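You operate a simulated robot arm through the tools that you are given. There is no shell and no other tool.

You run a simulated robot arm. Do the job below in one go: nothing can be reset, and whatever is moved stays where it is left.

JOB
Level the check scale with the orange level, then stow the level.
Fine: bring the bubble into the ring; the level goes in the blue drawer; shut it. Where these are worked on the way, their far stop is far enough and under half their travel is too little: blue drawer.
Where things are to end (x, y in the base frame): orange level within 60 mm of [820, 910].
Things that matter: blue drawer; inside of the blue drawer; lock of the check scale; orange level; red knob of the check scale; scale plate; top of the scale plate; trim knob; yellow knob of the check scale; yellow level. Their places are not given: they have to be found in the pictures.

The check looks at the end state, three seconds after you hand in, the way a careful person would. Anything else that was tipped, shoved, dropped, spilled or broken makes it a failure.

ROBOT AND FRAMES
A 7-joint arm with a two-finger parallel gripper, fixed in place. Base frame: the origin is at the foot of the arm, x ahead of it, y to its left, z up. Units: mm, rad, N and s.
Its first joint turns from -2.897 to 2.897 rad. Payload 4.4 kg.
The tool frame sits at the grasp point between the pads (the TCP): z along the fingers, y along the line on which they close. The tips reach 23 mm beyond it. The gripper opens to 94 mm. The fingers are 38 mm wide and 10 mm thick; the gripper's body (54 by 96 mm) begins 39 mm behind the TCP.
Orientation is that of the tool frame in the base frame, as [roll, pitch, yaw] about the fixed x, y, z axes, in that order (R = Rz(yaw) Ry(pitch) Rx(roll)). With the fingers straight down and closing along the base's y, the tool's x points along the base's -x, its y along +y and its z along -z.

CONTROLS
- The arm moves only by the tool move_arm. Its argument "rows" is a list of rows, each a list of 7 numbers: the finger opening in m, from 0 to 0.094, then the shift along the base's x, y, z in m, then the turn, a rotation vector about the base's x, y, z in rad. In form: [[grip, dx, dy, dz, wx, wy, wz], ...]. A call has 1 to 20 rows; each row shifts and turns the commanded pose from where the row before left it. Rows are played at 5 a second. More than 50 mm and 0.15 rad between two rows, or a gripper value outside its range, and nothing of the call is played. A pose out of reach is approached as far as the arm can. The call stops where the force on the tool passes 40 N (or 10 N more than at its start, if that is more) or the arm is blocked; 0.2 s more then pass. Each finger travels about 72 mm/s and halts on what it meets, pressing with about 25 N; the grip force reading is that of the motor and also rises with nothing between the fingers. The clock runs only during rows and for 0.2 s after the last one: add rows that do not move to give the fingers time. It gives the time, the measured TCP pose, the force on the tool (base axes), the opening and the grip force at its end, in the units of the frame above (readings bear some noise), with the torque about the TCP (base axes, N m) and any sound that the robot's microphone picked up.
- Cameras (640 x 400 px; columns grow to the right, rows downward): "scene" is fixed at [48.3, 650.8, 1483.6]; the picture's right is [-0.13, -0.99, 0.00], its down [-0.64, 0.08, -0.76] and it looks along [0.76, -0.10, -0.64] (base axes); focal length 298 px, centre (320, 200). "wrist" rides on the gripper at [86, 16, -75] in the tool frame; the picture's right is [-0.18, 0.98, 0.00], its down [-0.58, -0.11, -0.81] and it looks along [-0.79, -0.15, 0.59] (tool axes); focal length 243 px, centre (320, 200).
- camera(camera): a new picture of that camera. It takes no simulated time.
- measure_at(camera, pixels): there is no depth. For up to 12 entries [column, row, z] of the newest picture of that camera ("zoom" is the newest enlarged one), the place [x, y] in the base frame at which the ray of that pixel passes the height z, good to about 3 mm. It takes no simulated time.
- enlarge(camera, box): a new picture of the part [left, top, right, bottom] of that camera's present view, enlarged. It takes no simulated time.
- sign_off(): hands the job in; it is judged then, once.

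Leave the gripper open and the arm clear of the work at the hand-in unless told otherwise.

The tools are called as name(argument=value, ...) on one line, values as JSON. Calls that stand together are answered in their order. move_arm: Moves the arm, as the interface text tells. Its arguments: {"type":"object","properties":{"rows":{"type":"array","items":{"type":"array","items":{"type":"number"}}}},"required":["rows"]} The other tools are called the same way: camera (camera) takes a picture; measure_at (camera, pixels) gives the place at which the rays of pixels pass given heights; enlarge (camera, box) takes an enlarged picture of a part of a camera's view; sign_off () hands the job in.

At the start:

```text
t: 0.0
position: [526.9, 634.1, 1267.5]
ee_rot: [3.142, 0.001, -3.141]
force: [1.4, -0.7, 0.1]
torque: [-0.01, 0.01, 0.0]
grip_width: 93.7
grip_force: 0.1
```

scene: 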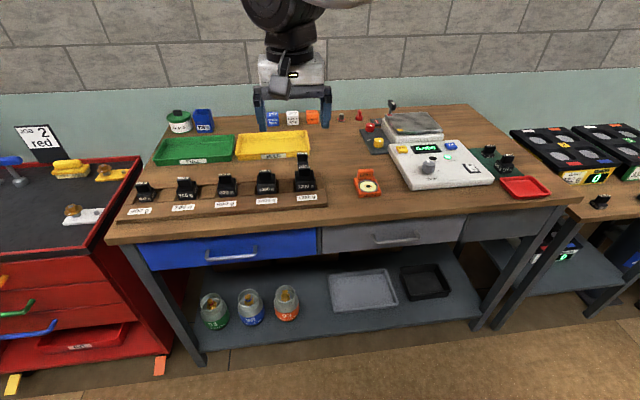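
wrist: 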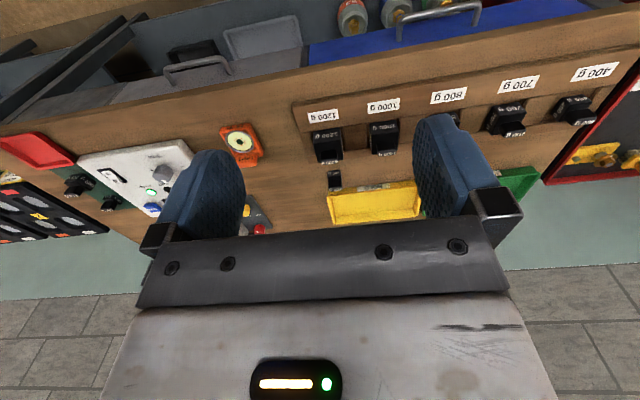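

I see a bench with a scale at upper right (about px 410,125), a white control panel, the orange level at about (368,184), the blue drawer at about (230,250). I'll enlarge several parts to look closer.

enlarge(camera="scene", box=[340, 90, 460, 165])

enlarge(camera="scene", box=[340, 130, 500, 230])

enlarge(camera="scene", box=[100, 190, 340, 340])

enlarge(camera="scene", box=[0, 110, 160, 210])

```text
5.33 times, centred on (400, 128) of scene
```

zoom: 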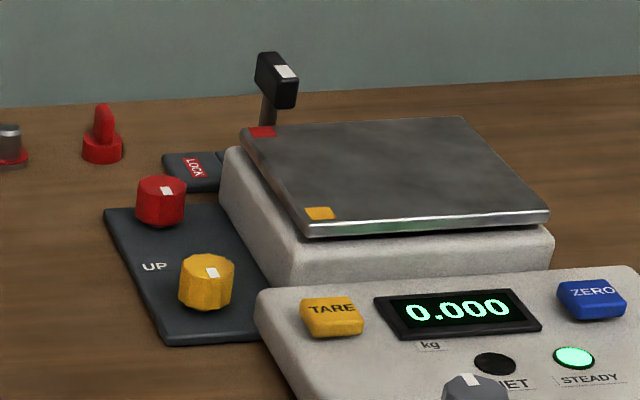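

```text
4.00 times, centred on (420, 180) of scene
```

zoom: 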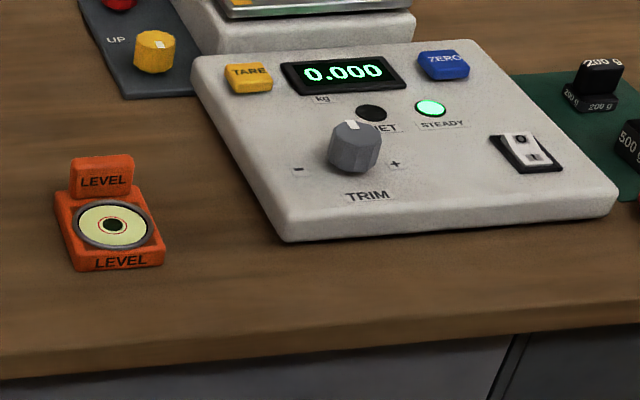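

```text
2.67 times, centred on (220, 265) of scene
```

zoom: 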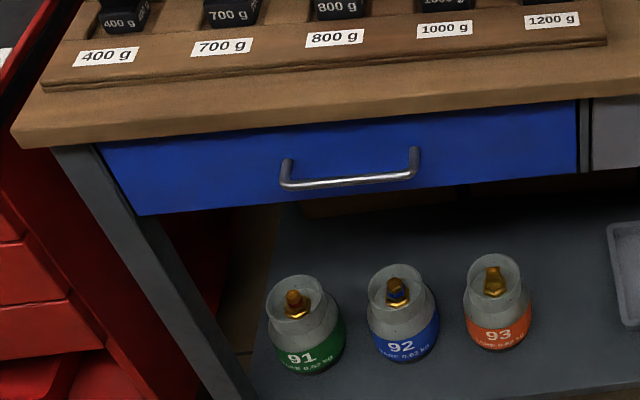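

```text
4.00 times, centred on (80, 160) of scene
```

zoom: 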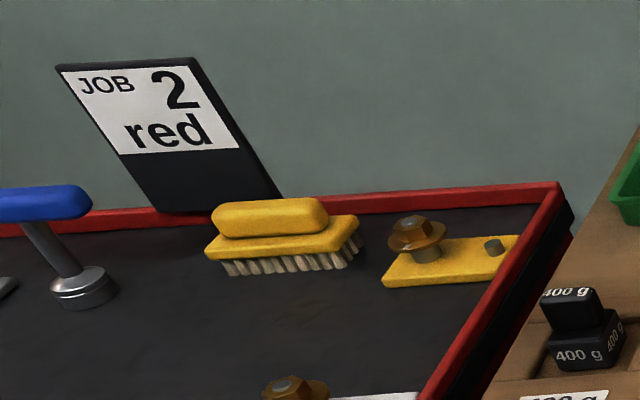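

I can make out the red and yellow levelling knobs, a LOCK lever, and the scale plate. I'll find the bench height by triangulating the orange level (scene 368,190) and tray corners between scene and wrist views.

measure_at(camera="scene", pixels=[[369, 186, 600], [369, 186, 700], [369, 186, 800], [369, 186, 900], [233, 158, 700], [233, 158, 800], [233, 158, 900]])

enlarge(camera="wrist", box=[60, 100, 300, 250])

measure_at(camera="wrist", pixels=[[238, 142, 600], [238, 142, 700], [238, 142, 800], [238, 142, 900]])

```text
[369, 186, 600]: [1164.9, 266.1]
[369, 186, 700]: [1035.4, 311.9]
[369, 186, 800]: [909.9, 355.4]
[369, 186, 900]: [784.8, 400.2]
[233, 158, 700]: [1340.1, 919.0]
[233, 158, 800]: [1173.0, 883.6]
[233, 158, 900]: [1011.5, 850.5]
```

```text
2.67 times, centred on (180, 175) of wrist
```

zoom: 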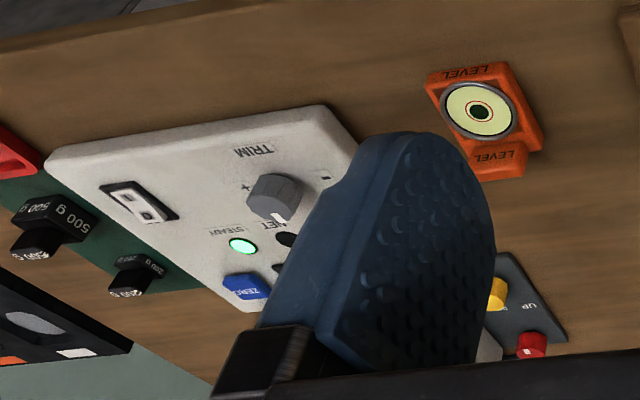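

```text
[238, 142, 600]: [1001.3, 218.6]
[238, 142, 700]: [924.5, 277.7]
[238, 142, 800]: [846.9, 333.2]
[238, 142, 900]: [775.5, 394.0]
```

The two views agree near z ≈ 910 for the level's vial, so the bench is around 890. I'll measure key items at about that height.

measure_at(camera="scene", pixels=[[370, 128, 920], [378, 143, 920], [392, 104, 960], [431, 162, 930], [368.5, 186, 915], [411, 128, 950], [234, 253, 830], [317, 230, 890], [112, 243, 890], [560, 205, 890]])

enlarge(camera="scene", box=[100, 100, 340, 250])

```text
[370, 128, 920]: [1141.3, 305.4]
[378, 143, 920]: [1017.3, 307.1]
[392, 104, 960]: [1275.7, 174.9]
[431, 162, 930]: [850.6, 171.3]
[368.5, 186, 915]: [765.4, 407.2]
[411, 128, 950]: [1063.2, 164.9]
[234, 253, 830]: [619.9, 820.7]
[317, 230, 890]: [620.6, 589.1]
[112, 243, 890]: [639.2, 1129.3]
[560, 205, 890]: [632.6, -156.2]
```

```text
2.67 times, centred on (220, 175) of scene
```

zoom: 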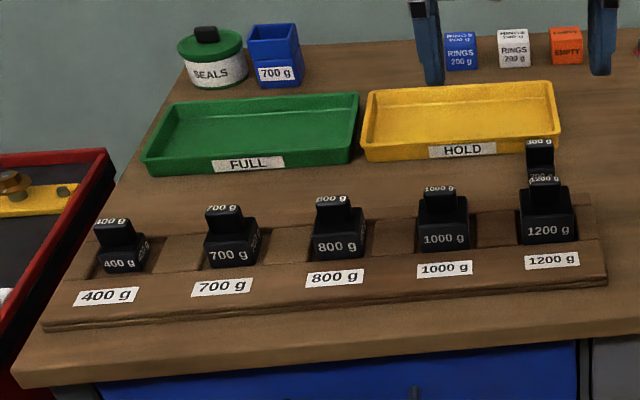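

Everything is consistent: red knob ≈ (1141,305), yellow knob ≈ (1017,307), level ≈ (768,403), drawer front ≈ x 620. These are far away from the base, so I'll move toward the scale at a safe height to test reach and get a closer look with the wrist camera.

move_arm(rows=[[0.094, 0.022, -0.036, -0.015, 0, 0, 0], [0.094, 0.022, -0.036, -0.015, 0, 0, 0], [0.094, 0.022, -0.036, -0.015, 0, 0, 0], [0.094, 0.022, -0.036, -0.015, 0, 0, 0], [0.094, 0.022, -0.036, -0.015, 0, 0, 0], [0.094, 0.022, -0.036, -0.015, 0, 0, 0], [0.094, 0.022, -0.036, -0.015, 0, 0, 0], [0.094, 0.022, -0.036, -0.015, 0, 0, 0], [0.094, 0, 0, 0, 0, 0, 0]])

camera(camera="wrist")

camera(camera="scene")

```text
t: 2.0
position: [701.8, 345.8, 1147.0]
ee_rot: [3.141, -0.001, -3.141]
force: [0.2, 0.4, 0.8]
torque: [-0.01, 0.01, 0.02]
grip_width: 93.9
grip_force: 0.1
```

```text
taken
```

wrist: 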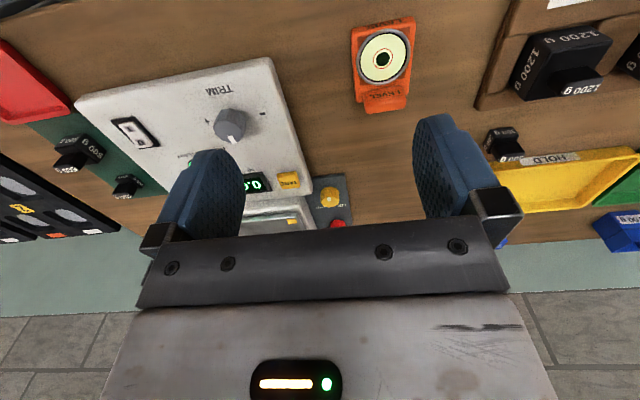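

```text
taken
```

scene: 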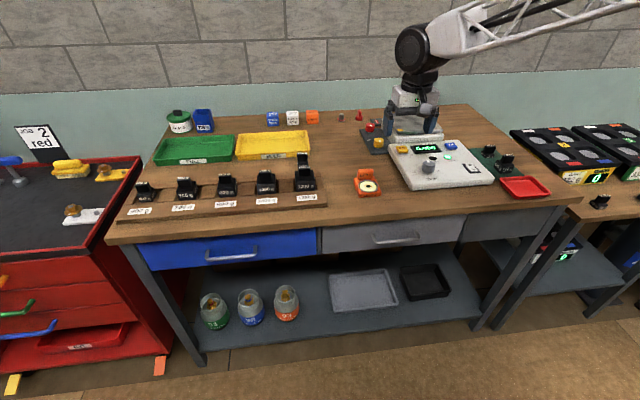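

The arm moves freely. I see the level at (382,58), yellow knob at (330,198) in the wrist view. Now I'll extend toward the scale to test the reach, keeping height.

move_arm(rows=[[0.094, 0.04, -0.005, 0, 0, 0, 0], [0.094, 0.04, -0.005, 0, 0, 0, 0], [0.094, 0.04, -0.005, 0, 0, 0, 0], [0.094, 0.04, -0.005, 0, 0, 0, 0], [0.094, 0.04, -0.005, 0, 0, 0, 0], [0.094, 0.04, -0.005, 0, 0, 0, 0], [0.094, 0, 0, 0, 0, 0, 0]])

camera(camera="wrist")

camera(camera="scene")

```text
t: 3.6
position: [944.6, 316.2, 1147.5]
ee_rot: [-3.141, 0.001, -3.142]
force: [0.3, -0.6, 0.0]
torque: [-0.02, -0.04, 0.01]
grip_width: 93.9
grip_force: 0.1
```

```text
taken
```

wrist: 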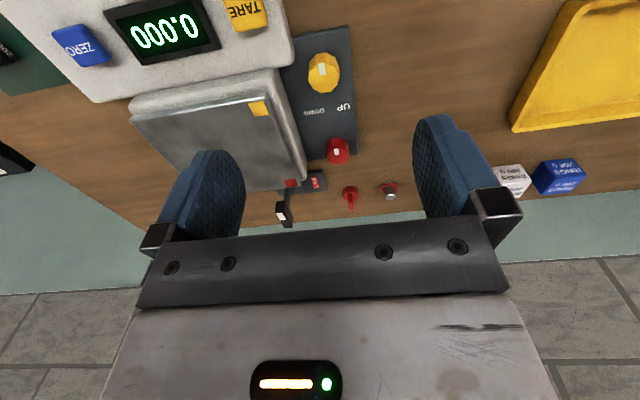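

```text
taken
```

scene: 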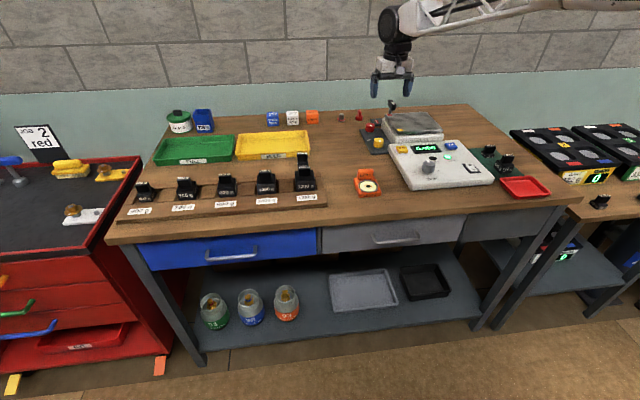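

Reached (945,316) with no limit yet. The knobs and lock are now closer; I'll enlarge the wrist view.

enlarge(camera="wrist", box=[120, 30, 420, 230])

measure_at(camera="wrist", pixels=[[323, 73, 920], [323, 73, 940], [337, 151, 920], [337, 151, 940], [315, 181, 900], [282, 215, 950], [260, 108, 950], [290, 184, 950], [350, 197, 910], [385, 190, 910]])

measure_at(camera="scene", pixels=[[378.5, 143, 920], [378.5, 143, 940], [370, 127.5, 920], [370, 127.5, 940], [376.5, 121.5, 900], [392, 104, 950], [400, 130, 950], [389, 114.5, 950]])

```text
2.00 times, centred on (270, 130) of wrist
```

zoom: 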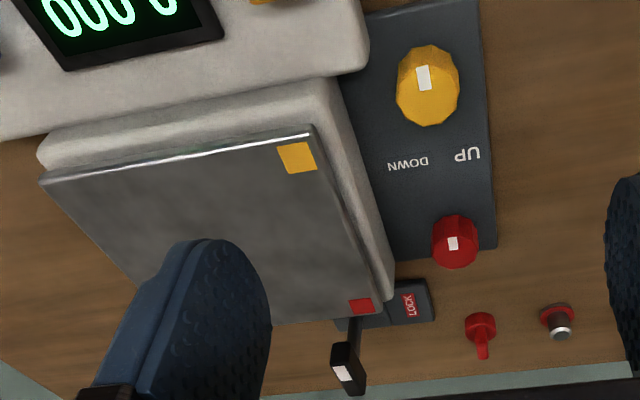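

```text
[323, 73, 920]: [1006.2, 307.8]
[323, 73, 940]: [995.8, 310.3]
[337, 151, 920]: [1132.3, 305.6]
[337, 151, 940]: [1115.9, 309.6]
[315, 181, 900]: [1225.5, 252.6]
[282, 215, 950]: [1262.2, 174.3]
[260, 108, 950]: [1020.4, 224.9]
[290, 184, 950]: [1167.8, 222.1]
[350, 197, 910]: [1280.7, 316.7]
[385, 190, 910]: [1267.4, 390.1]
```

```text
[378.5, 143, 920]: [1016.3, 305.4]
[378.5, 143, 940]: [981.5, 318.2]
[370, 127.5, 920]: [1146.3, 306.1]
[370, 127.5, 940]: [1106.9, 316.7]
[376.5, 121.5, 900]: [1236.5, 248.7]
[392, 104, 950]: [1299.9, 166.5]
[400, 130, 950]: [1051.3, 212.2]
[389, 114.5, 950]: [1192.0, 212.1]
```

Triangulated: yellow knob ≈ (1002,309,928), red knob ≈ (1122,308,932), plate top ≈ z 975 with corners near (1003,229) and (1146,226), lock lever grip ≈ (1225,180,984). I'll extend further to test the reach limit and see the lock.

move_arm(rows=[[0.094, 0.03, -0.005, 0, 0, 0, 0], [0.094, 0.03, -0.005, 0, 0, 0, 0], [0.094, 0.03, -0.005, 0, 0, 0, 0], [0.094, 0.03, -0.005, 0, 0, 0, 0], [0.094, 0.03, -0.005, 0, 0, 0, 0], [0.094, 0, 0, 0, 0, 0, 0]])

camera(camera="wrist")

camera(camera="scene")

```text
t: 5.0
position: [1094.1, 291.3, 1148.0]
ee_rot: [3.14, 0.002, 3.141]
force: [0.2, 0.0, -0.3]
torque: [0.01, 0.0, -0.01]
grip_width: 93.9
grip_force: 0.0
```

```text
taken
```

wrist: 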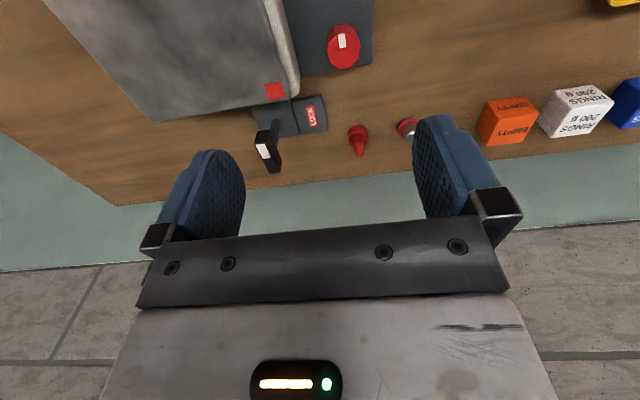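

```text
taken
```

scene: 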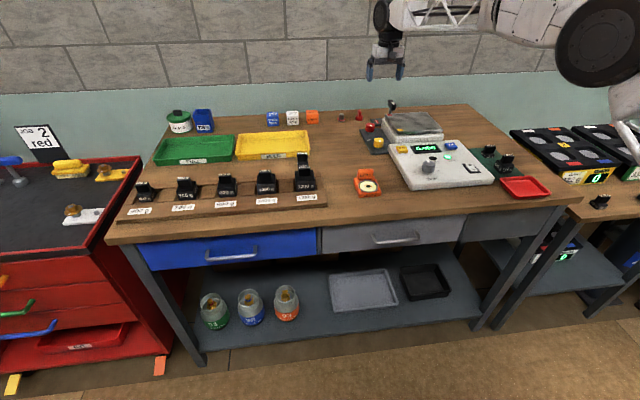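

Still within reach at (1094,291). Let me enlarge the lock lever around (285,130).

enlarge(camera="wrist", box=[200, 0, 440, 180])

measure_at(camera="wrist", pixels=[[343, 48, 930], [265, 148, 984], [275, 135, 960], [258, 120, 900], [325, 113, 900], [275, 92, 973], [305, 70, 895], [370, 60, 895]])

```text
2.22 times, centred on (320, 90) of wrist
```

zoom: 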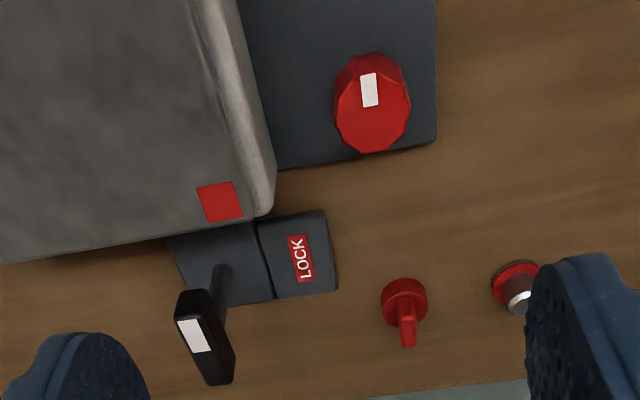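

```text
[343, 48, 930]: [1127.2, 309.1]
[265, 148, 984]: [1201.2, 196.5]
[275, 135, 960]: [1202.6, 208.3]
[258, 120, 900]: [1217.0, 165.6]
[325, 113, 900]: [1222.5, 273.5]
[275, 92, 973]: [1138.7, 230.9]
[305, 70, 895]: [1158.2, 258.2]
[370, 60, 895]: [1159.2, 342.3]
```

I'll triangulate the lock lever's white mark and its root using both cameras.

measure_at(camera="wrist", pixels=[[262.4, 150.8, 960], [262.4, 150.8, 980], [262.4, 150.8, 1000], [276, 121.5, 900], [276, 121.5, 920], [276, 166, 980]])

enlarge(camera="scene", box=[360, 85, 440, 135])

measure_at(camera="scene", pixels=[[393.6, 103.3, 960], [393.6, 103.3, 980], [393.6, 103.3, 1000], [390, 112, 920]])

```text
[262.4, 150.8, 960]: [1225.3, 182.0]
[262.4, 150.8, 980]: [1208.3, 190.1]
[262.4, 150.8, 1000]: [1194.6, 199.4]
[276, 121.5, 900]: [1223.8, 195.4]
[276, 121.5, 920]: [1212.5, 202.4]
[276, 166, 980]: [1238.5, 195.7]
```

```text
8.00 times, centred on (400, 110) of scene
```

zoom: 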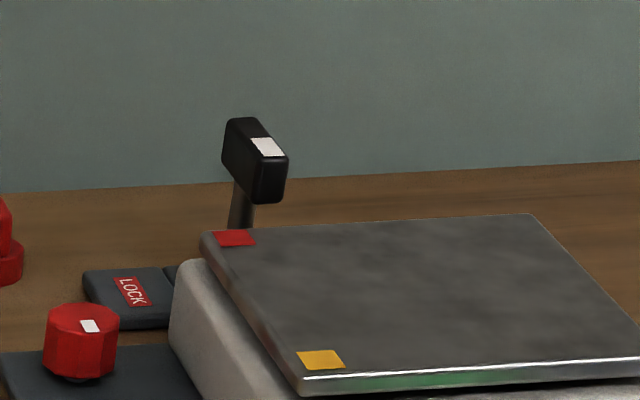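

```text
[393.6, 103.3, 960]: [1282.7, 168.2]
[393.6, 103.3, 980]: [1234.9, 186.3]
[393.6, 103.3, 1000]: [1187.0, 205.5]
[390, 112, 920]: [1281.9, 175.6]
```

The lock lever stands upright at about (1200,200), top ≈ z 1000; LOCK label on its +y side. I'll come back to it if the knobs don't work. Now I go back to view the orange level closely: to about (540,430,1080), retreating at height first.

move_arm(rows=[[0.094, -0.046, 0.012, 0, 0, 0, 0], [0.094, -0.046, 0.012, 0, 0, 0, 0], [0.094, -0.046, 0.012, 0, 0, 0, 0], [0.094, -0.046, 0.012, 0, 0, 0, 0], [0.094, -0.046, 0.012, 0, 0, 0, 0], [0.094, -0.046, 0.012, 0, 0, 0, 0], [0.094, -0.046, 0.012, 0, 0, 0, 0], [0.094, -0.046, 0.012, 0, 0, 0, 0], [0.094, -0.046, 0.012, -0.02, 0, 0, 0], [0.094, -0.046, 0.012, -0.02, 0, 0, 0], [0.094, -0.046, 0.012, -0.02, 0, 0, 0], [0.094, -0.046, 0.012, -0.02, 0, 0, 0], [0.094, 0, 0, 0, 0, 0, 0]])

camera(camera="wrist")

enlarge(camera="scene", box=[348, 160, 396, 205])

```text
refused: row 9 steps farther than a row can; nothing moved
```

```text
taken
```

wrist: 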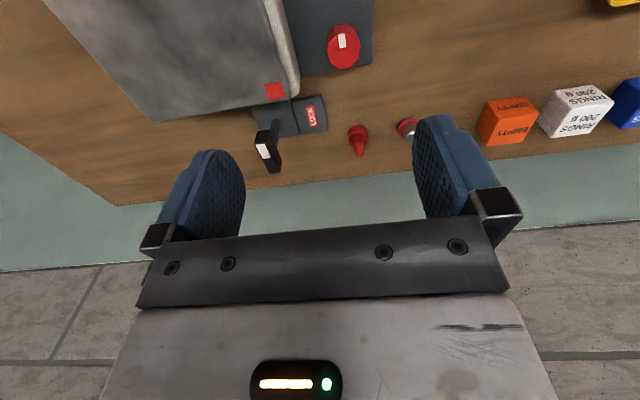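

```text
8.89 times, centred on (372, 182) of scene
```

zoom: 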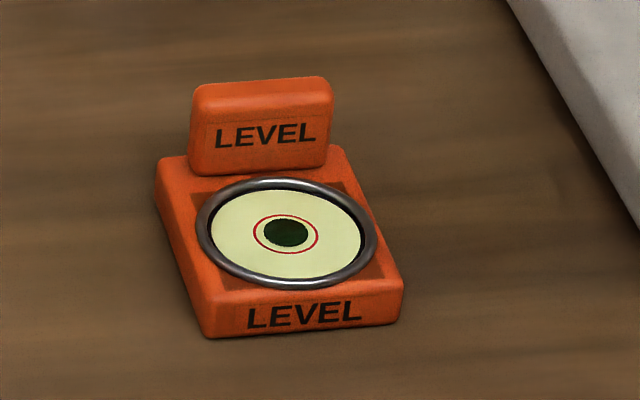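

The step was slightly too long (50 mm limit). I'll retry with smaller steps.

move_arm(rows=[[0.094, -0.043, 0.012, 0, 0, 0, 0], [0.094, -0.043, 0.012, 0, 0, 0, 0], [0.094, -0.043, 0.012, 0, 0, 0, 0], [0.094, -0.043, 0.012, 0, 0, 0, 0], [0.094, -0.043, 0.012, 0, 0, 0, 0], [0.094, -0.043, 0.012, 0, 0, 0, 0], [0.094, -0.043, 0.012, 0, 0, 0, 0], [0.094, -0.043, 0.012, 0, 0, 0, 0], [0.094, -0.043, 0.012, -0.02, 0, 0, 0], [0.094, -0.043, 0.012, -0.02, 0, 0, 0], [0.094, -0.043, 0.012, -0.02, 0, 0, 0], [0.094, -0.043, 0.012, -0.02, 0, 0, 0], [0.094, 0, 0, 0, 0, 0, 0]])

camera(camera="wrist")

```text
t: 7.8
position: [576.0, 437.0, 1067.1]
ee_rot: [-3.141, 0.0, -3.14]
force: [0.9, 0.8, 0.4]
torque: [0.01, 0.0, 0.01]
grip_width: 94.2
grip_force: 0.1
```

```text
taken
```

wrist: 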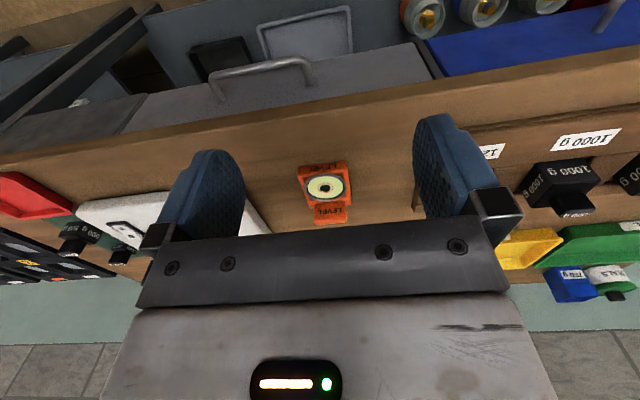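

enlarge(camera="wrist", box=[265, 145, 385, 235])

```text
4.44 times, centred on (325, 190) of wrist
```

zoom: 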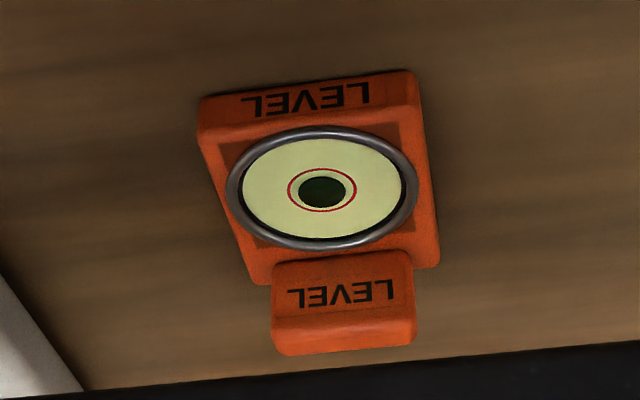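

The bubble is centred on the bench (level is trustworthy). Triangulating the level's body and handle: wrist zoom near −y corner (198,128), handle top corners, and scene counterparts.

measure_at(camera="zoom", pixels=[[199, 130, 880], [199, 130, 900], [258, 284, 880], [258, 284, 900], [322, 190, 900], [322, 190, 920], [272, 318, 920], [272, 318, 940], [415, 312, 920], [415, 312, 940], [279, 354, 930], [416, 340, 930]])

measure_at(camera="scene", pixels=[[381.3, 195.5, 880], [381.3, 195.5, 900], [368.4, 185.6, 900], [368.4, 185.6, 920], [358.5, 169.5, 920], [358.5, 169.5, 940], [372.5, 168.3, 920], [372.5, 168.3, 940], [359.1, 197.5, 880], [359.1, 197.5, 900], [353.4, 178.1, 900]])

```text
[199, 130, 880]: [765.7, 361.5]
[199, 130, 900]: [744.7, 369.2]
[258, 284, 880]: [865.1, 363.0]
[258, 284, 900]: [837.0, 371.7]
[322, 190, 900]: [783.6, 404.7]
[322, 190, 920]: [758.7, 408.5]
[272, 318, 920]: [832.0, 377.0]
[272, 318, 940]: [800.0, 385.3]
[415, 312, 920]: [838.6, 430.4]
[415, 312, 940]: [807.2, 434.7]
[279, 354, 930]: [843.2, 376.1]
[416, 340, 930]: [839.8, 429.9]
```

```text
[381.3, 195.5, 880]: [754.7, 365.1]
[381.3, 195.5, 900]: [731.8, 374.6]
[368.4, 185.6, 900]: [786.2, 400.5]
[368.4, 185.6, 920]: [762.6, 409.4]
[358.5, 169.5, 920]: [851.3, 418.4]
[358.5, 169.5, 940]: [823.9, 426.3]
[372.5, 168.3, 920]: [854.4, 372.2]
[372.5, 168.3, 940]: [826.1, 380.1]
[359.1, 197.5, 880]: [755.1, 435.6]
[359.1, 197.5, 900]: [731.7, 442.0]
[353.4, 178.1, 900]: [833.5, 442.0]
```

This view is nearly parallel to the scene camera's line, so it doesn't fix height well. I'll move to (690,400,1060) for a steeper view of the level.

move_arm(rows=[[0.094, 0.04, -0.012, 0, 0, 0, 0], [0.094, 0.04, -0.012, 0, 0, 0, 0], [0.094, 0.034, -0.013, -0.007, 0, 0, 0], [0.094, 0, 0, 0, 0, 0, 0]])

enlarge(camera="wrist", box=[265, 0, 425, 120])

```text
t: 8.8
position: [692.7, 397.6, 1060.2]
ee_rot: [-3.14, 0.0, -3.142]
force: [0.7, 1.0, -0.6]
torque: [0.01, 0.0, 0.02]
grip_width: 93.8
grip_force: 0.1
```

```text
3.33 times, centred on (345, 60) of wrist
```

zoom: 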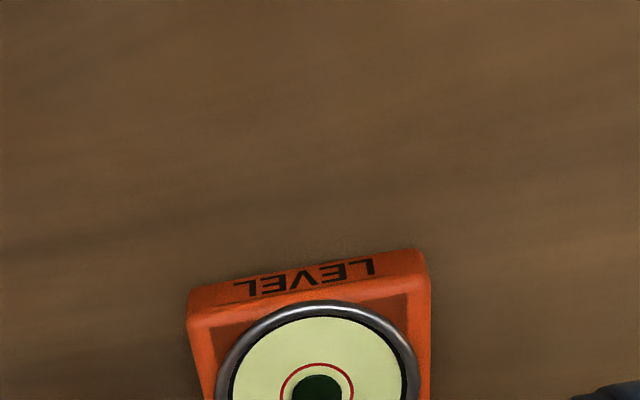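

enlarge(camera="wrist", box=[265, 60, 425, 180])

```text
3.33 times, centred on (345, 120) of wrist
```

zoom: 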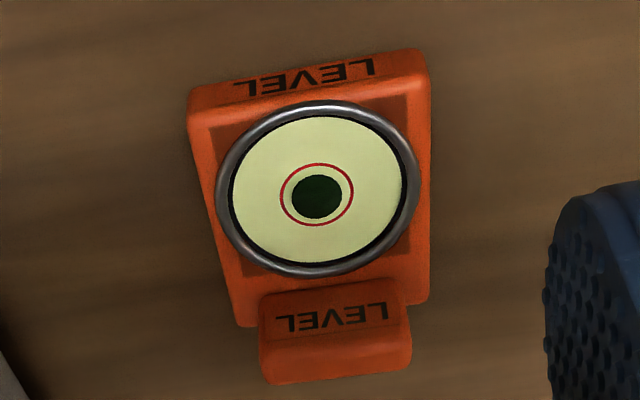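

measure_at(camera="zoom", pixels=[[192, 90, 880], [192, 90, 900], [418, 50, 880], [418, 50, 900], [317, 196, 900], [317, 196, 920], [260, 340, 920], [260, 340, 940], [408, 330, 940], [266, 383, 940], [410, 366, 940], [238, 327, 900]])

```text
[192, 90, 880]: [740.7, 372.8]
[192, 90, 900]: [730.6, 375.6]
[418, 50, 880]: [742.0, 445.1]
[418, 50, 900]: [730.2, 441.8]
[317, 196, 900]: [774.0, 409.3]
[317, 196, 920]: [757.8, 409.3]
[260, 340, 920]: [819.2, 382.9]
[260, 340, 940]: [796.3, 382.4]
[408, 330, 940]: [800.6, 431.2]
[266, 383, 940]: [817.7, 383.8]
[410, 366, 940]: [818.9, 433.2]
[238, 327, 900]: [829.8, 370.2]
```

measure_at(camera="zoom", pixels=[[262, 300, 915], [262, 300, 925], [400, 285, 920], [266, 383, 950], [266, 383, 960], [262, 345, 950], [262, 345, 960], [317, 278, 920], [317, 100, 920]])

measure_at(camera="scene", pixels=[[359.1, 178.85, 915], [359.1, 178.85, 925], [358.2, 170.7, 950], [358.2, 170.7, 960], [358.5, 168.9, 950], [358.5, 168.9, 960], [368.4, 193.5, 920], [366.4, 179.9, 920]])

```text
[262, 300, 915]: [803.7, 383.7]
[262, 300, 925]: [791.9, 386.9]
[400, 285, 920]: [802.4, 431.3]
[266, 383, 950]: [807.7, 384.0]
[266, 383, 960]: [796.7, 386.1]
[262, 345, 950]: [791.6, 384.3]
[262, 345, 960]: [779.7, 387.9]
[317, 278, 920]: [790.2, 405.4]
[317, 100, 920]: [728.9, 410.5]
```

```text
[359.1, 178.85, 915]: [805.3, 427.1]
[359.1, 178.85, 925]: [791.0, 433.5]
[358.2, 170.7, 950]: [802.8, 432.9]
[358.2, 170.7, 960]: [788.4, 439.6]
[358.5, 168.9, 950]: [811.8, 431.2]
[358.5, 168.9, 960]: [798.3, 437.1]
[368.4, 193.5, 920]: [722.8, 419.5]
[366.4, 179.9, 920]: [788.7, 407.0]
```

Level geometry: base about x 730–830, y 375–442; handle at x≈799–816, y≈383–432, top ≈ z 943. I'll grip the handle across y. First go above it (808,408,1000).

move_arm(rows=[[0.094, 0.04, 0.005, 0, 0, 0, 0], [0.094, 0.04, 0.005, 0, 0, 0, 0], [0.094, 0.035, 0, -0.02, 0, 0, 0], [0.094, 0, 0, -0.04, 0, 0, 0], [0.094, 0, 0, 0, 0, 0, 0]])

enlarge(camera="scene", box=[330, 135, 410, 210])

camera(camera="wrist")

```text
t: 10.0
position: [805.9, 408.8, 1000.3]
ee_rot: [-3.141, -0.001, 3.141]
force: [0.2, -1.0, -0.5]
torque: [0.02, 0.01, -0.01]
grip_width: 94.1
grip_force: 0.1
```

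```text
5.33 times, centred on (370, 172) of scene
```

zoom: 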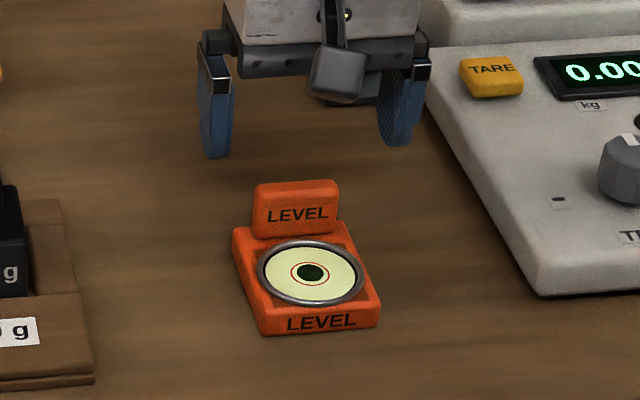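

```text
taken
```

wrist: 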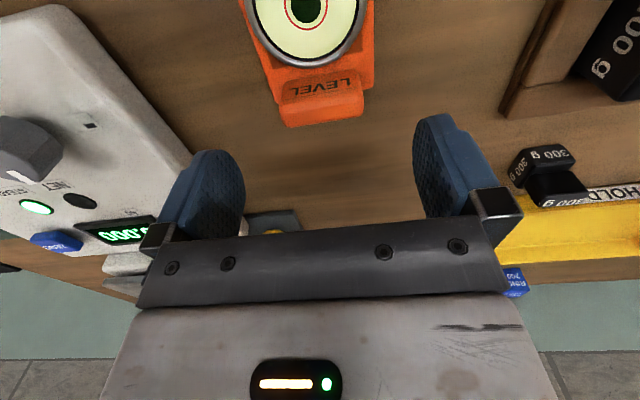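

measure_at(camera="wrist", pixels=[[282, 104, 943], [360, 95, 943], [286, 127, 943], [364, 116, 943], [290, 127, 950]])

enlarge(camera="wrist", box=[220, 0, 420, 140])

```text
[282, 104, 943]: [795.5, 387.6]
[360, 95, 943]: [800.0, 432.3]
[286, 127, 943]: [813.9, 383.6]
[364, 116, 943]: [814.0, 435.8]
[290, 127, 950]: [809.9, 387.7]
```

```text
2.86 times, centred on (320, 70) of wrist
```

zoom: 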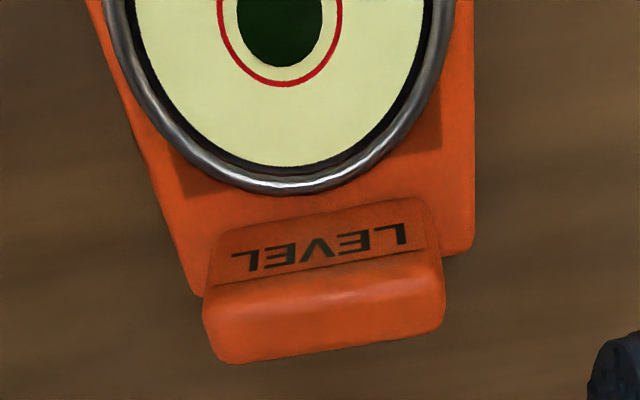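

Handle confirmed at x≈797–814, y≈384–434. Descend to z≈948 (tips ≈925) and close.

move_arm(rows=[[0.094, 0.001, 0.0005, -0.025, 0, 0, 0], [0.094, 0, 0, -0.02, 0, 0, 0], [0.094, 0, 0, -0.007, 0, 0, 0], [0.094, 0, 0, 0, 0, 0, 0]])

enlarge(camera="scene", box=[330, 135, 410, 210])

```text
t: 11.0
position: [806.8, 409.3, 947.9]
ee_rot: [-3.142, 0.0, 3.139]
force: [-0.9, 1.0, 0.2]
torque: [0.02, -0.02, -0.01]
grip_width: 93.8
grip_force: 0.0
```

```text
5.33 times, centred on (370, 172) of scene
```

zoom: 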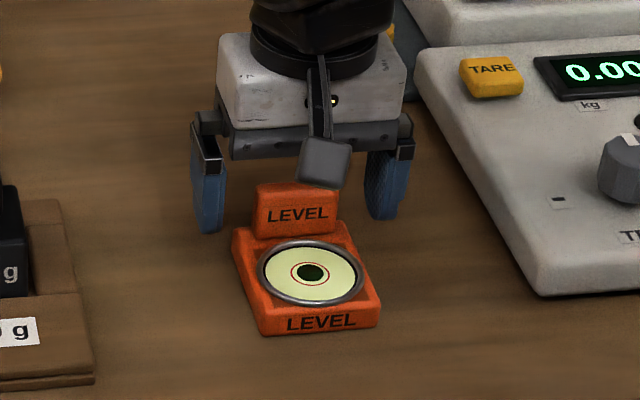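

Fingers straddle the handle. Close the gripper.

move_arm(rows=[[0.07, 0, 0, 0, 0, 0, 0], [0.055, 0, 0, 0, 0, 0, 0], [0.04, 0, 0, 0, 0, 0, 0], [0.03, 0, 0, 0, 0, 0, 0], [0.03, 0, 0, 0, 0, 0, 0]])

enlarge(camera="scene", box=[330, 135, 410, 210])

```text
t: 12.2
position: [807.1, 409.0, 946.8]
ee_rot: [3.14, -0.002, -3.141]
force: [0.0, -0.4, 1.7]
torque: [0.03, 0.05, 0.01]
grip_width: 49.3
grip_force: 24.9
```

```text
5.33 times, centred on (370, 172) of scene
```

zoom: 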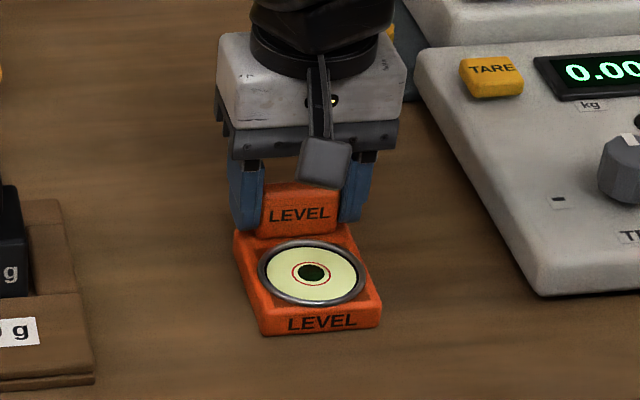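

Gripped (49.3 mm). Lift it to about z 1067; and measure plate corners in the scene at z 975: near +y (398.5,134), near −y (442.7,130.3), far −y (427.2,112), far +y (385.6,114.4).

move_arm(rows=[[0.03, 0, 0, 0.01, 0, 0, 0], [0.03, 0, 0, 0.03, 0, 0, 0], [0.03, 0, 0, 0.04, 0, 0, 0], [0.03, 0, 0, 0.04, 0, 0, 0], [0.03, 0, 0, 0, 0, 0, 0]])

camera(camera="scene")

measure_at(camera="scene", pixels=[[398.5, 134.1, 975], [442.75, 130.3, 975], [427.2, 112.1, 975], [385.6, 114.4, 975]])

enlarge(camera="scene", box=[340, 100, 420, 175])

```text
t: 13.4
position: [808.1, 408.6, 1068.8]
ee_rot: [-3.14, 0.001, 3.141]
force: [0.1, -0.3, -1.0]
torque: [0.03, -0.06, -0.01]
grip_width: 49.4
grip_force: 25.2
```

```text
taken
```

scene: 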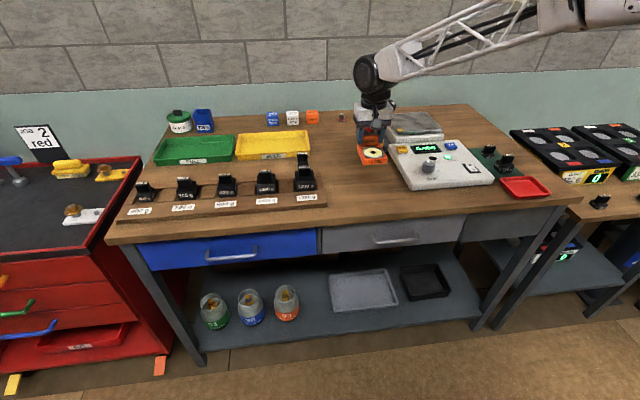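

```text
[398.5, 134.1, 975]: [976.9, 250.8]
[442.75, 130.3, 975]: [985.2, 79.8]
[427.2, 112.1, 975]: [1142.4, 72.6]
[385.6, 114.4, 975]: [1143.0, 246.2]
```

```text
5.33 times, centred on (380, 138) of scene
```

zoom: 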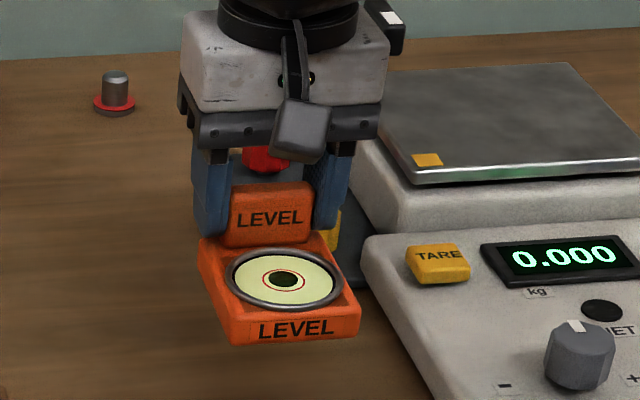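

The level is held flat. Plate: x≈980–1143, y≈75–248, centre ≈ (1062,162). I'll move above it with TCP at (1089,162), keeping height (level bottom ≈ 1022).

move_arm(rows=[[0.03, 0.031, -0.027, 0, 0, 0, 0], [0.03, 0.031, -0.027, 0, 0, 0, 0], [0.03, 0.031, -0.027, 0, 0, 0, 0], [0.03, 0.031, -0.027, 0, 0, 0, 0], [0.03, 0.031, -0.027, 0, 0, 0, 0], [0.03, 0.031, -0.027, 0, 0, 0, 0], [0.03, 0.031, -0.027, 0, 0, 0, 0], [0.03, 0.031, -0.027, 0, 0, 0, 0], [0.03, 0.033, -0.03, 0, 0, 0, 0], [0.03, 0, 0, 0, 0, 0, 0]])

enlarge(camera="scene", box=[370, 85, 470, 160])

camera(camera="wrist")

```text
t: 15.6
position: [1090.0, 162.4, 1067.8]
ee_rot: [-3.14, 0.0, -3.141]
force: [0.2, 0.2, -0.5]
torque: [0.03, -0.01, 0.03]
grip_width: 49.7
grip_force: 24.9
```

```text
5.33 times, centred on (420, 122) of scene
```

zoom: 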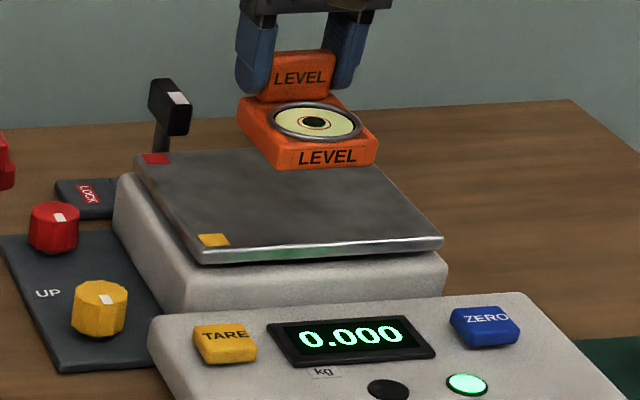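

```text
taken
```

wrist: 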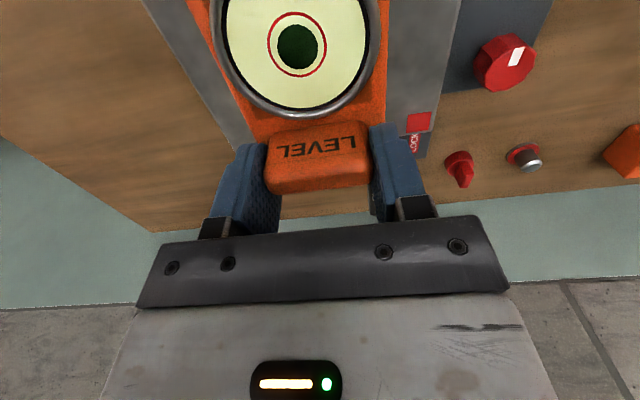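

The level hovers over the plate. I'll lower 42 mm, then go in small steps watching the force.

move_arm(rows=[[0.03, 0, 0, -0.02, 0, 0, 0], [0.03, 0, 0, -0.016, 0, 0, 0], [0.03, 0, 0, -0.006, 0, 0, 0], [0.03, 0, 0, 0, 0, 0, 0]])

enlarge(camera="scene", box=[370, 85, 470, 160])

```text
t: 16.6
position: [1087.7, 162.8, 1025.4]
ee_rot: [3.141, -0.001, -3.141]
force: [0.2, -0.1, -1.6]
torque: [0.0, -0.01, 0.01]
grip_width: 49.3
grip_force: 24.9
```

```text
5.33 times, centred on (420, 122) of scene
```

zoom: 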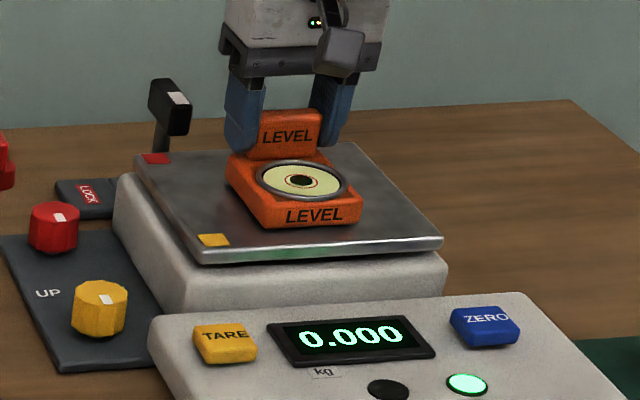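

The display still reads 0.000, so there's no contact yet. Step down 3 mm at a time and check.

move_arm(rows=[[0.03, 0, 0, -0.003, 0, 0, 0], [0.03, 0, 0, 0, 0, 0, 0]])

enlarge(camera="scene", box=[370, 85, 470, 160])

```text
t: 17.2
position: [1088.9, 162.4, 1024.1]
ee_rot: [-3.141, 0.001, 3.141]
force: [-0.5, -0.4, 3.1]
torque: [0.02, 0.36, 0.0]
grip_width: 49.7
grip_force: 25.0
```

```text
5.33 times, centred on (420, 122) of scene
```

zoom: 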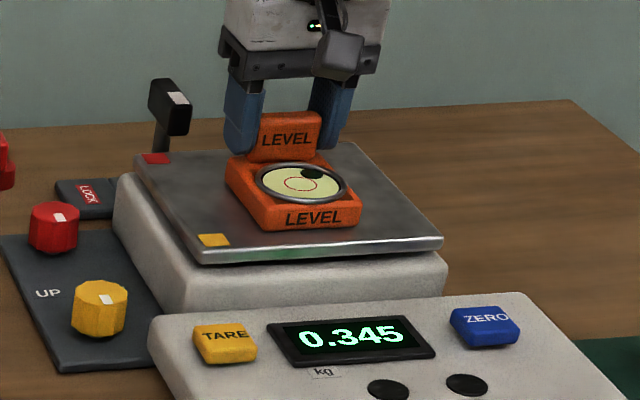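

Contact: display reads 0.345, force +3 N. One more millimetre, then release.

move_arm(rows=[[0.03, 0, 0, -0.001, 0, 0, 0], [0.05, 0, 0, 0, 0, 0, 0], [0.06, 0, 0, 0, 0, 0, 0], [0.075, 0, 0, 0, 0, 0, 0], [0.094, 0, 0, 0, 0, 0, 0], [0.094, 0, 0, 0, 0, 0, 0]])

enlarge(camera="scene", box=[370, 85, 470, 160])

```text
t: 18.6
position: [1089.4, 163.7, 1022.4]
ee_rot: [-3.141, -0.002, -3.141]
force: [0.2, -0.2, 0.4]
torque: [-0.01, 0.02, -0.04]
grip_width: 94.0
grip_force: 0.0
```

```text
5.33 times, centred on (420, 122) of scene
```

zoom: 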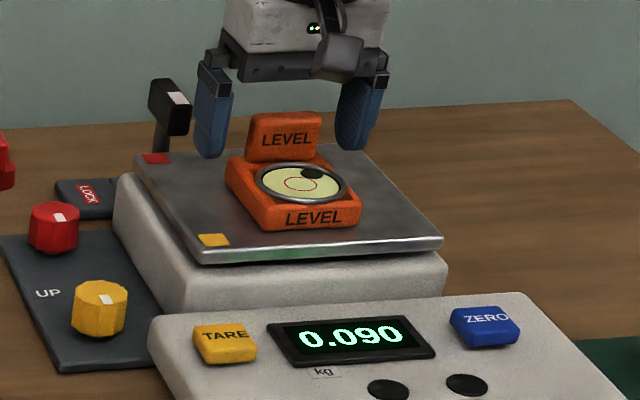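

The level rests on the plate (90 g). The bubble sits toward far/−y (offset right and up in picture), so that side is high. Lift straight up and get a clear wrist look at bubble and knobs from x≈960.

move_arm(rows=[[0.094, 0, 0, 0.03, 0, 0, 0], [0.094, 0, 0, 0.04, 0, 0, 0], [0.094, 0, 0, 0.04, 0, 0, 0], [0.094, -0.035, 0.03, 0, 0, 0, 0], [0.094, -0.035, 0.03, 0, 0, 0, 0], [0.094, -0.035, 0.03, 0, 0, 0, 0], [0.094, -0.035, 0.02, 0, 0, 0, 0], [0.094, 0, 0, 0, 0, 0, 0]])

camera(camera="wrist")

enlarge(camera="scene", box=[395, 100, 443, 130])

```text
t: 20.4
position: [948.1, 272.1, 1133.6]
ee_rot: [3.14, -0.001, -3.142]
force: [0.7, -0.2, -0.5]
torque: [0.0, 0.02, -0.02]
grip_width: 94.2
grip_force: 0.0
```

```text
taken
```

wrist: 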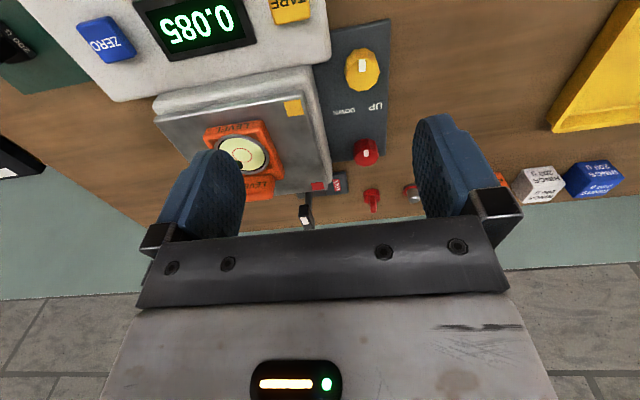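

```text
13.33 times, centred on (419, 115) of scene
```

zoom: 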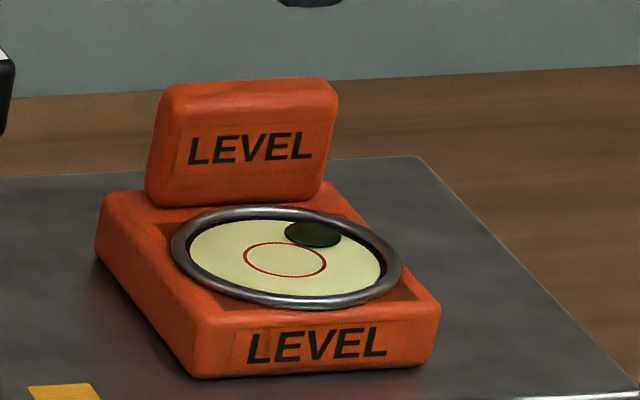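

Bubble offset from the ring in the scene zoom: centre (285,260) vs bubble (313,234): toward +x (≈1.5 ring radii) and −y (≈0.7). Now a look at the knobs in the wrist view.

enlarge(camera="wrist", box=[290, 20, 450, 120])

measure_at(camera="wrist", pixels=[[362, 68, 925], [362, 68, 930], [366, 151, 925], [366, 151, 930]])

```text
4.00 times, centred on (370, 70) of wrist
```

zoom: 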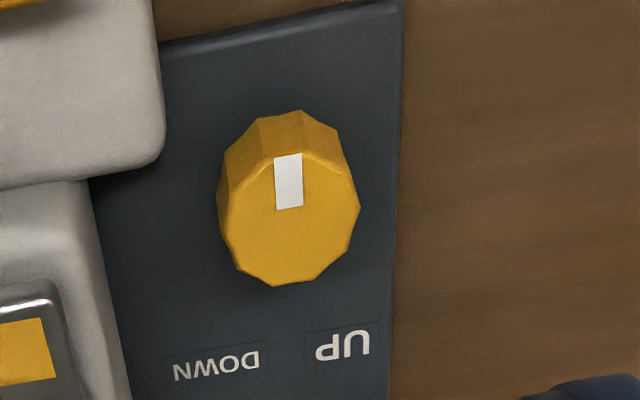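

```text
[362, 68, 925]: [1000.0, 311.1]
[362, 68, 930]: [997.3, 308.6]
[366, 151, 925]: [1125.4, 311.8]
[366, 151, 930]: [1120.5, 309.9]
```

measure_at(camera="zoom", pixels=[[225, 215, 928], [357, 210, 928], [275, 286, 928], [300, 148, 928], [290, 217, 928], [303, 112, 900], [160, 60, 900], [402, 5, 900]])

enlarge(camera="scene", box=[352, 110, 400, 160])

```text
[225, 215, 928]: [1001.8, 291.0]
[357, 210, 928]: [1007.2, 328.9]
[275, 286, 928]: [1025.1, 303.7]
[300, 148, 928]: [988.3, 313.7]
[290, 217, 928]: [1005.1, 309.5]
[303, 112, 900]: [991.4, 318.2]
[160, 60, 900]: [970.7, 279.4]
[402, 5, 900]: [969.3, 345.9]
```

```text
8.00 times, centred on (376, 135) of scene
```

zoom: 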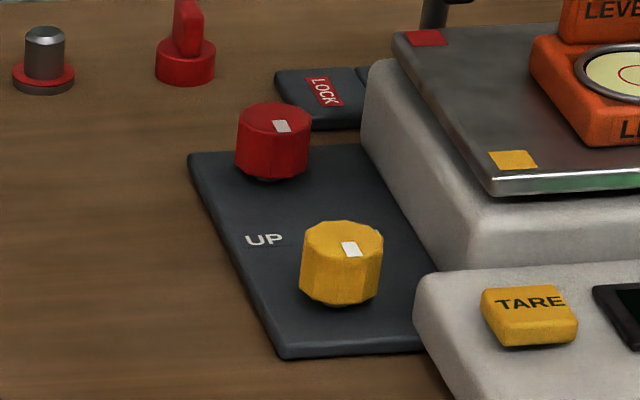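

Yellow knob: centre ≈ (1005,309.5), ~38 mm wide, top ≈ 930. To stay clear of the display unit, I'll close along x: rotate the tool −90° about z (camera swings to +y) while moving above the knob at z≈1050.

move_arm(rows=[[0.07, 0.006, 0.004, 0, 0, 0, -0.143], [0.07, 0.006, 0.004, 0, 0, 0, -0.143], [0.07, 0.006, 0.004, 0, 0, 0, -0.143], [0.07, 0.006, 0.004, 0, 0, 0, -0.143], [0.07, 0.006, 0.004, 0, 0, 0, -0.143], [0.07, 0.006, 0.004, -0.01, 0, 0, -0.143], [0.07, 0.006, 0.004, -0.01, 0, 0, -0.143], [0.07, 0.006, 0.004, -0.01, 0, 0, -0.143], [0.07, 0.006, 0.004, -0.02, 0, 0, -0.143], [0.07, 0.003, 0.0015, -0.02, 0, 0, -0.143], [0.07, 0, 0, -0.013, 0, 0, -0.141], [0.07, 0, 0, 0, 0, 0, 0]])

camera(camera="wrist")

enlarge(camera="scene", box=[340, 80, 440, 160])

```text
t: 23.0
position: [1005.5, 309.1, 1049.9]
ee_rot: [3.141, -0.001, 1.568]
force: [-0.3, -0.5, 0.0]
torque: [0.04, 0.01, -0.03]
grip_width: 70.0
grip_force: 0.0
```

```text
taken
```

wrist: 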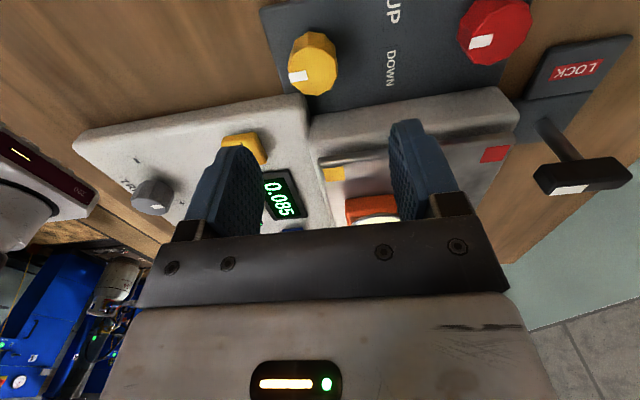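

```text
5.00 times, centred on (390, 120) of scene
```

zoom: 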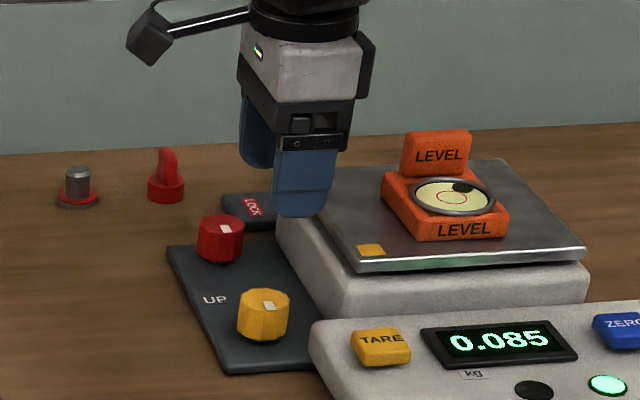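

Clear. Verify the knob centre in this wrist view before descending.

enlarge(camera="wrist", box=[260, 0, 420, 100])

```text
4.00 times, centred on (340, 50) of wrist
```

zoom: 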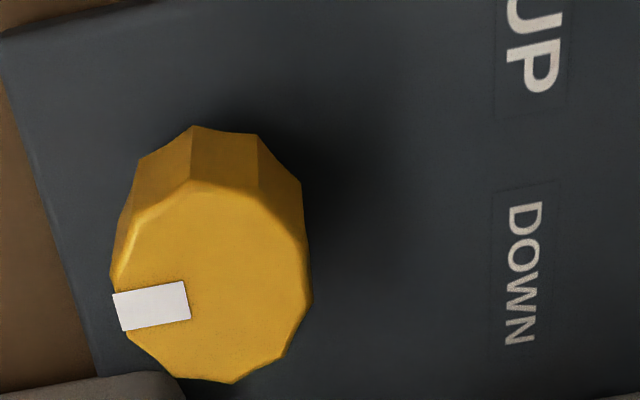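

measure_at(camera="zoom", pixels=[[112, 285, 930], [310, 290, 930], [232, 382, 930], [195, 182, 930], [211, 285, 930], [150, 305, 930], [211, 285, 925], [195, 128, 905], [195, 128, 910]])

```text
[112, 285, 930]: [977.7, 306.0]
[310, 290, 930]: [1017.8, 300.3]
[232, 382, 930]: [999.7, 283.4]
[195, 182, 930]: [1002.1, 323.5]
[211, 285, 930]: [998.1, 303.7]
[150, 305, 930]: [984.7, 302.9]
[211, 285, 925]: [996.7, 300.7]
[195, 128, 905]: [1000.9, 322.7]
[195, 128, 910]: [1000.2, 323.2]
```

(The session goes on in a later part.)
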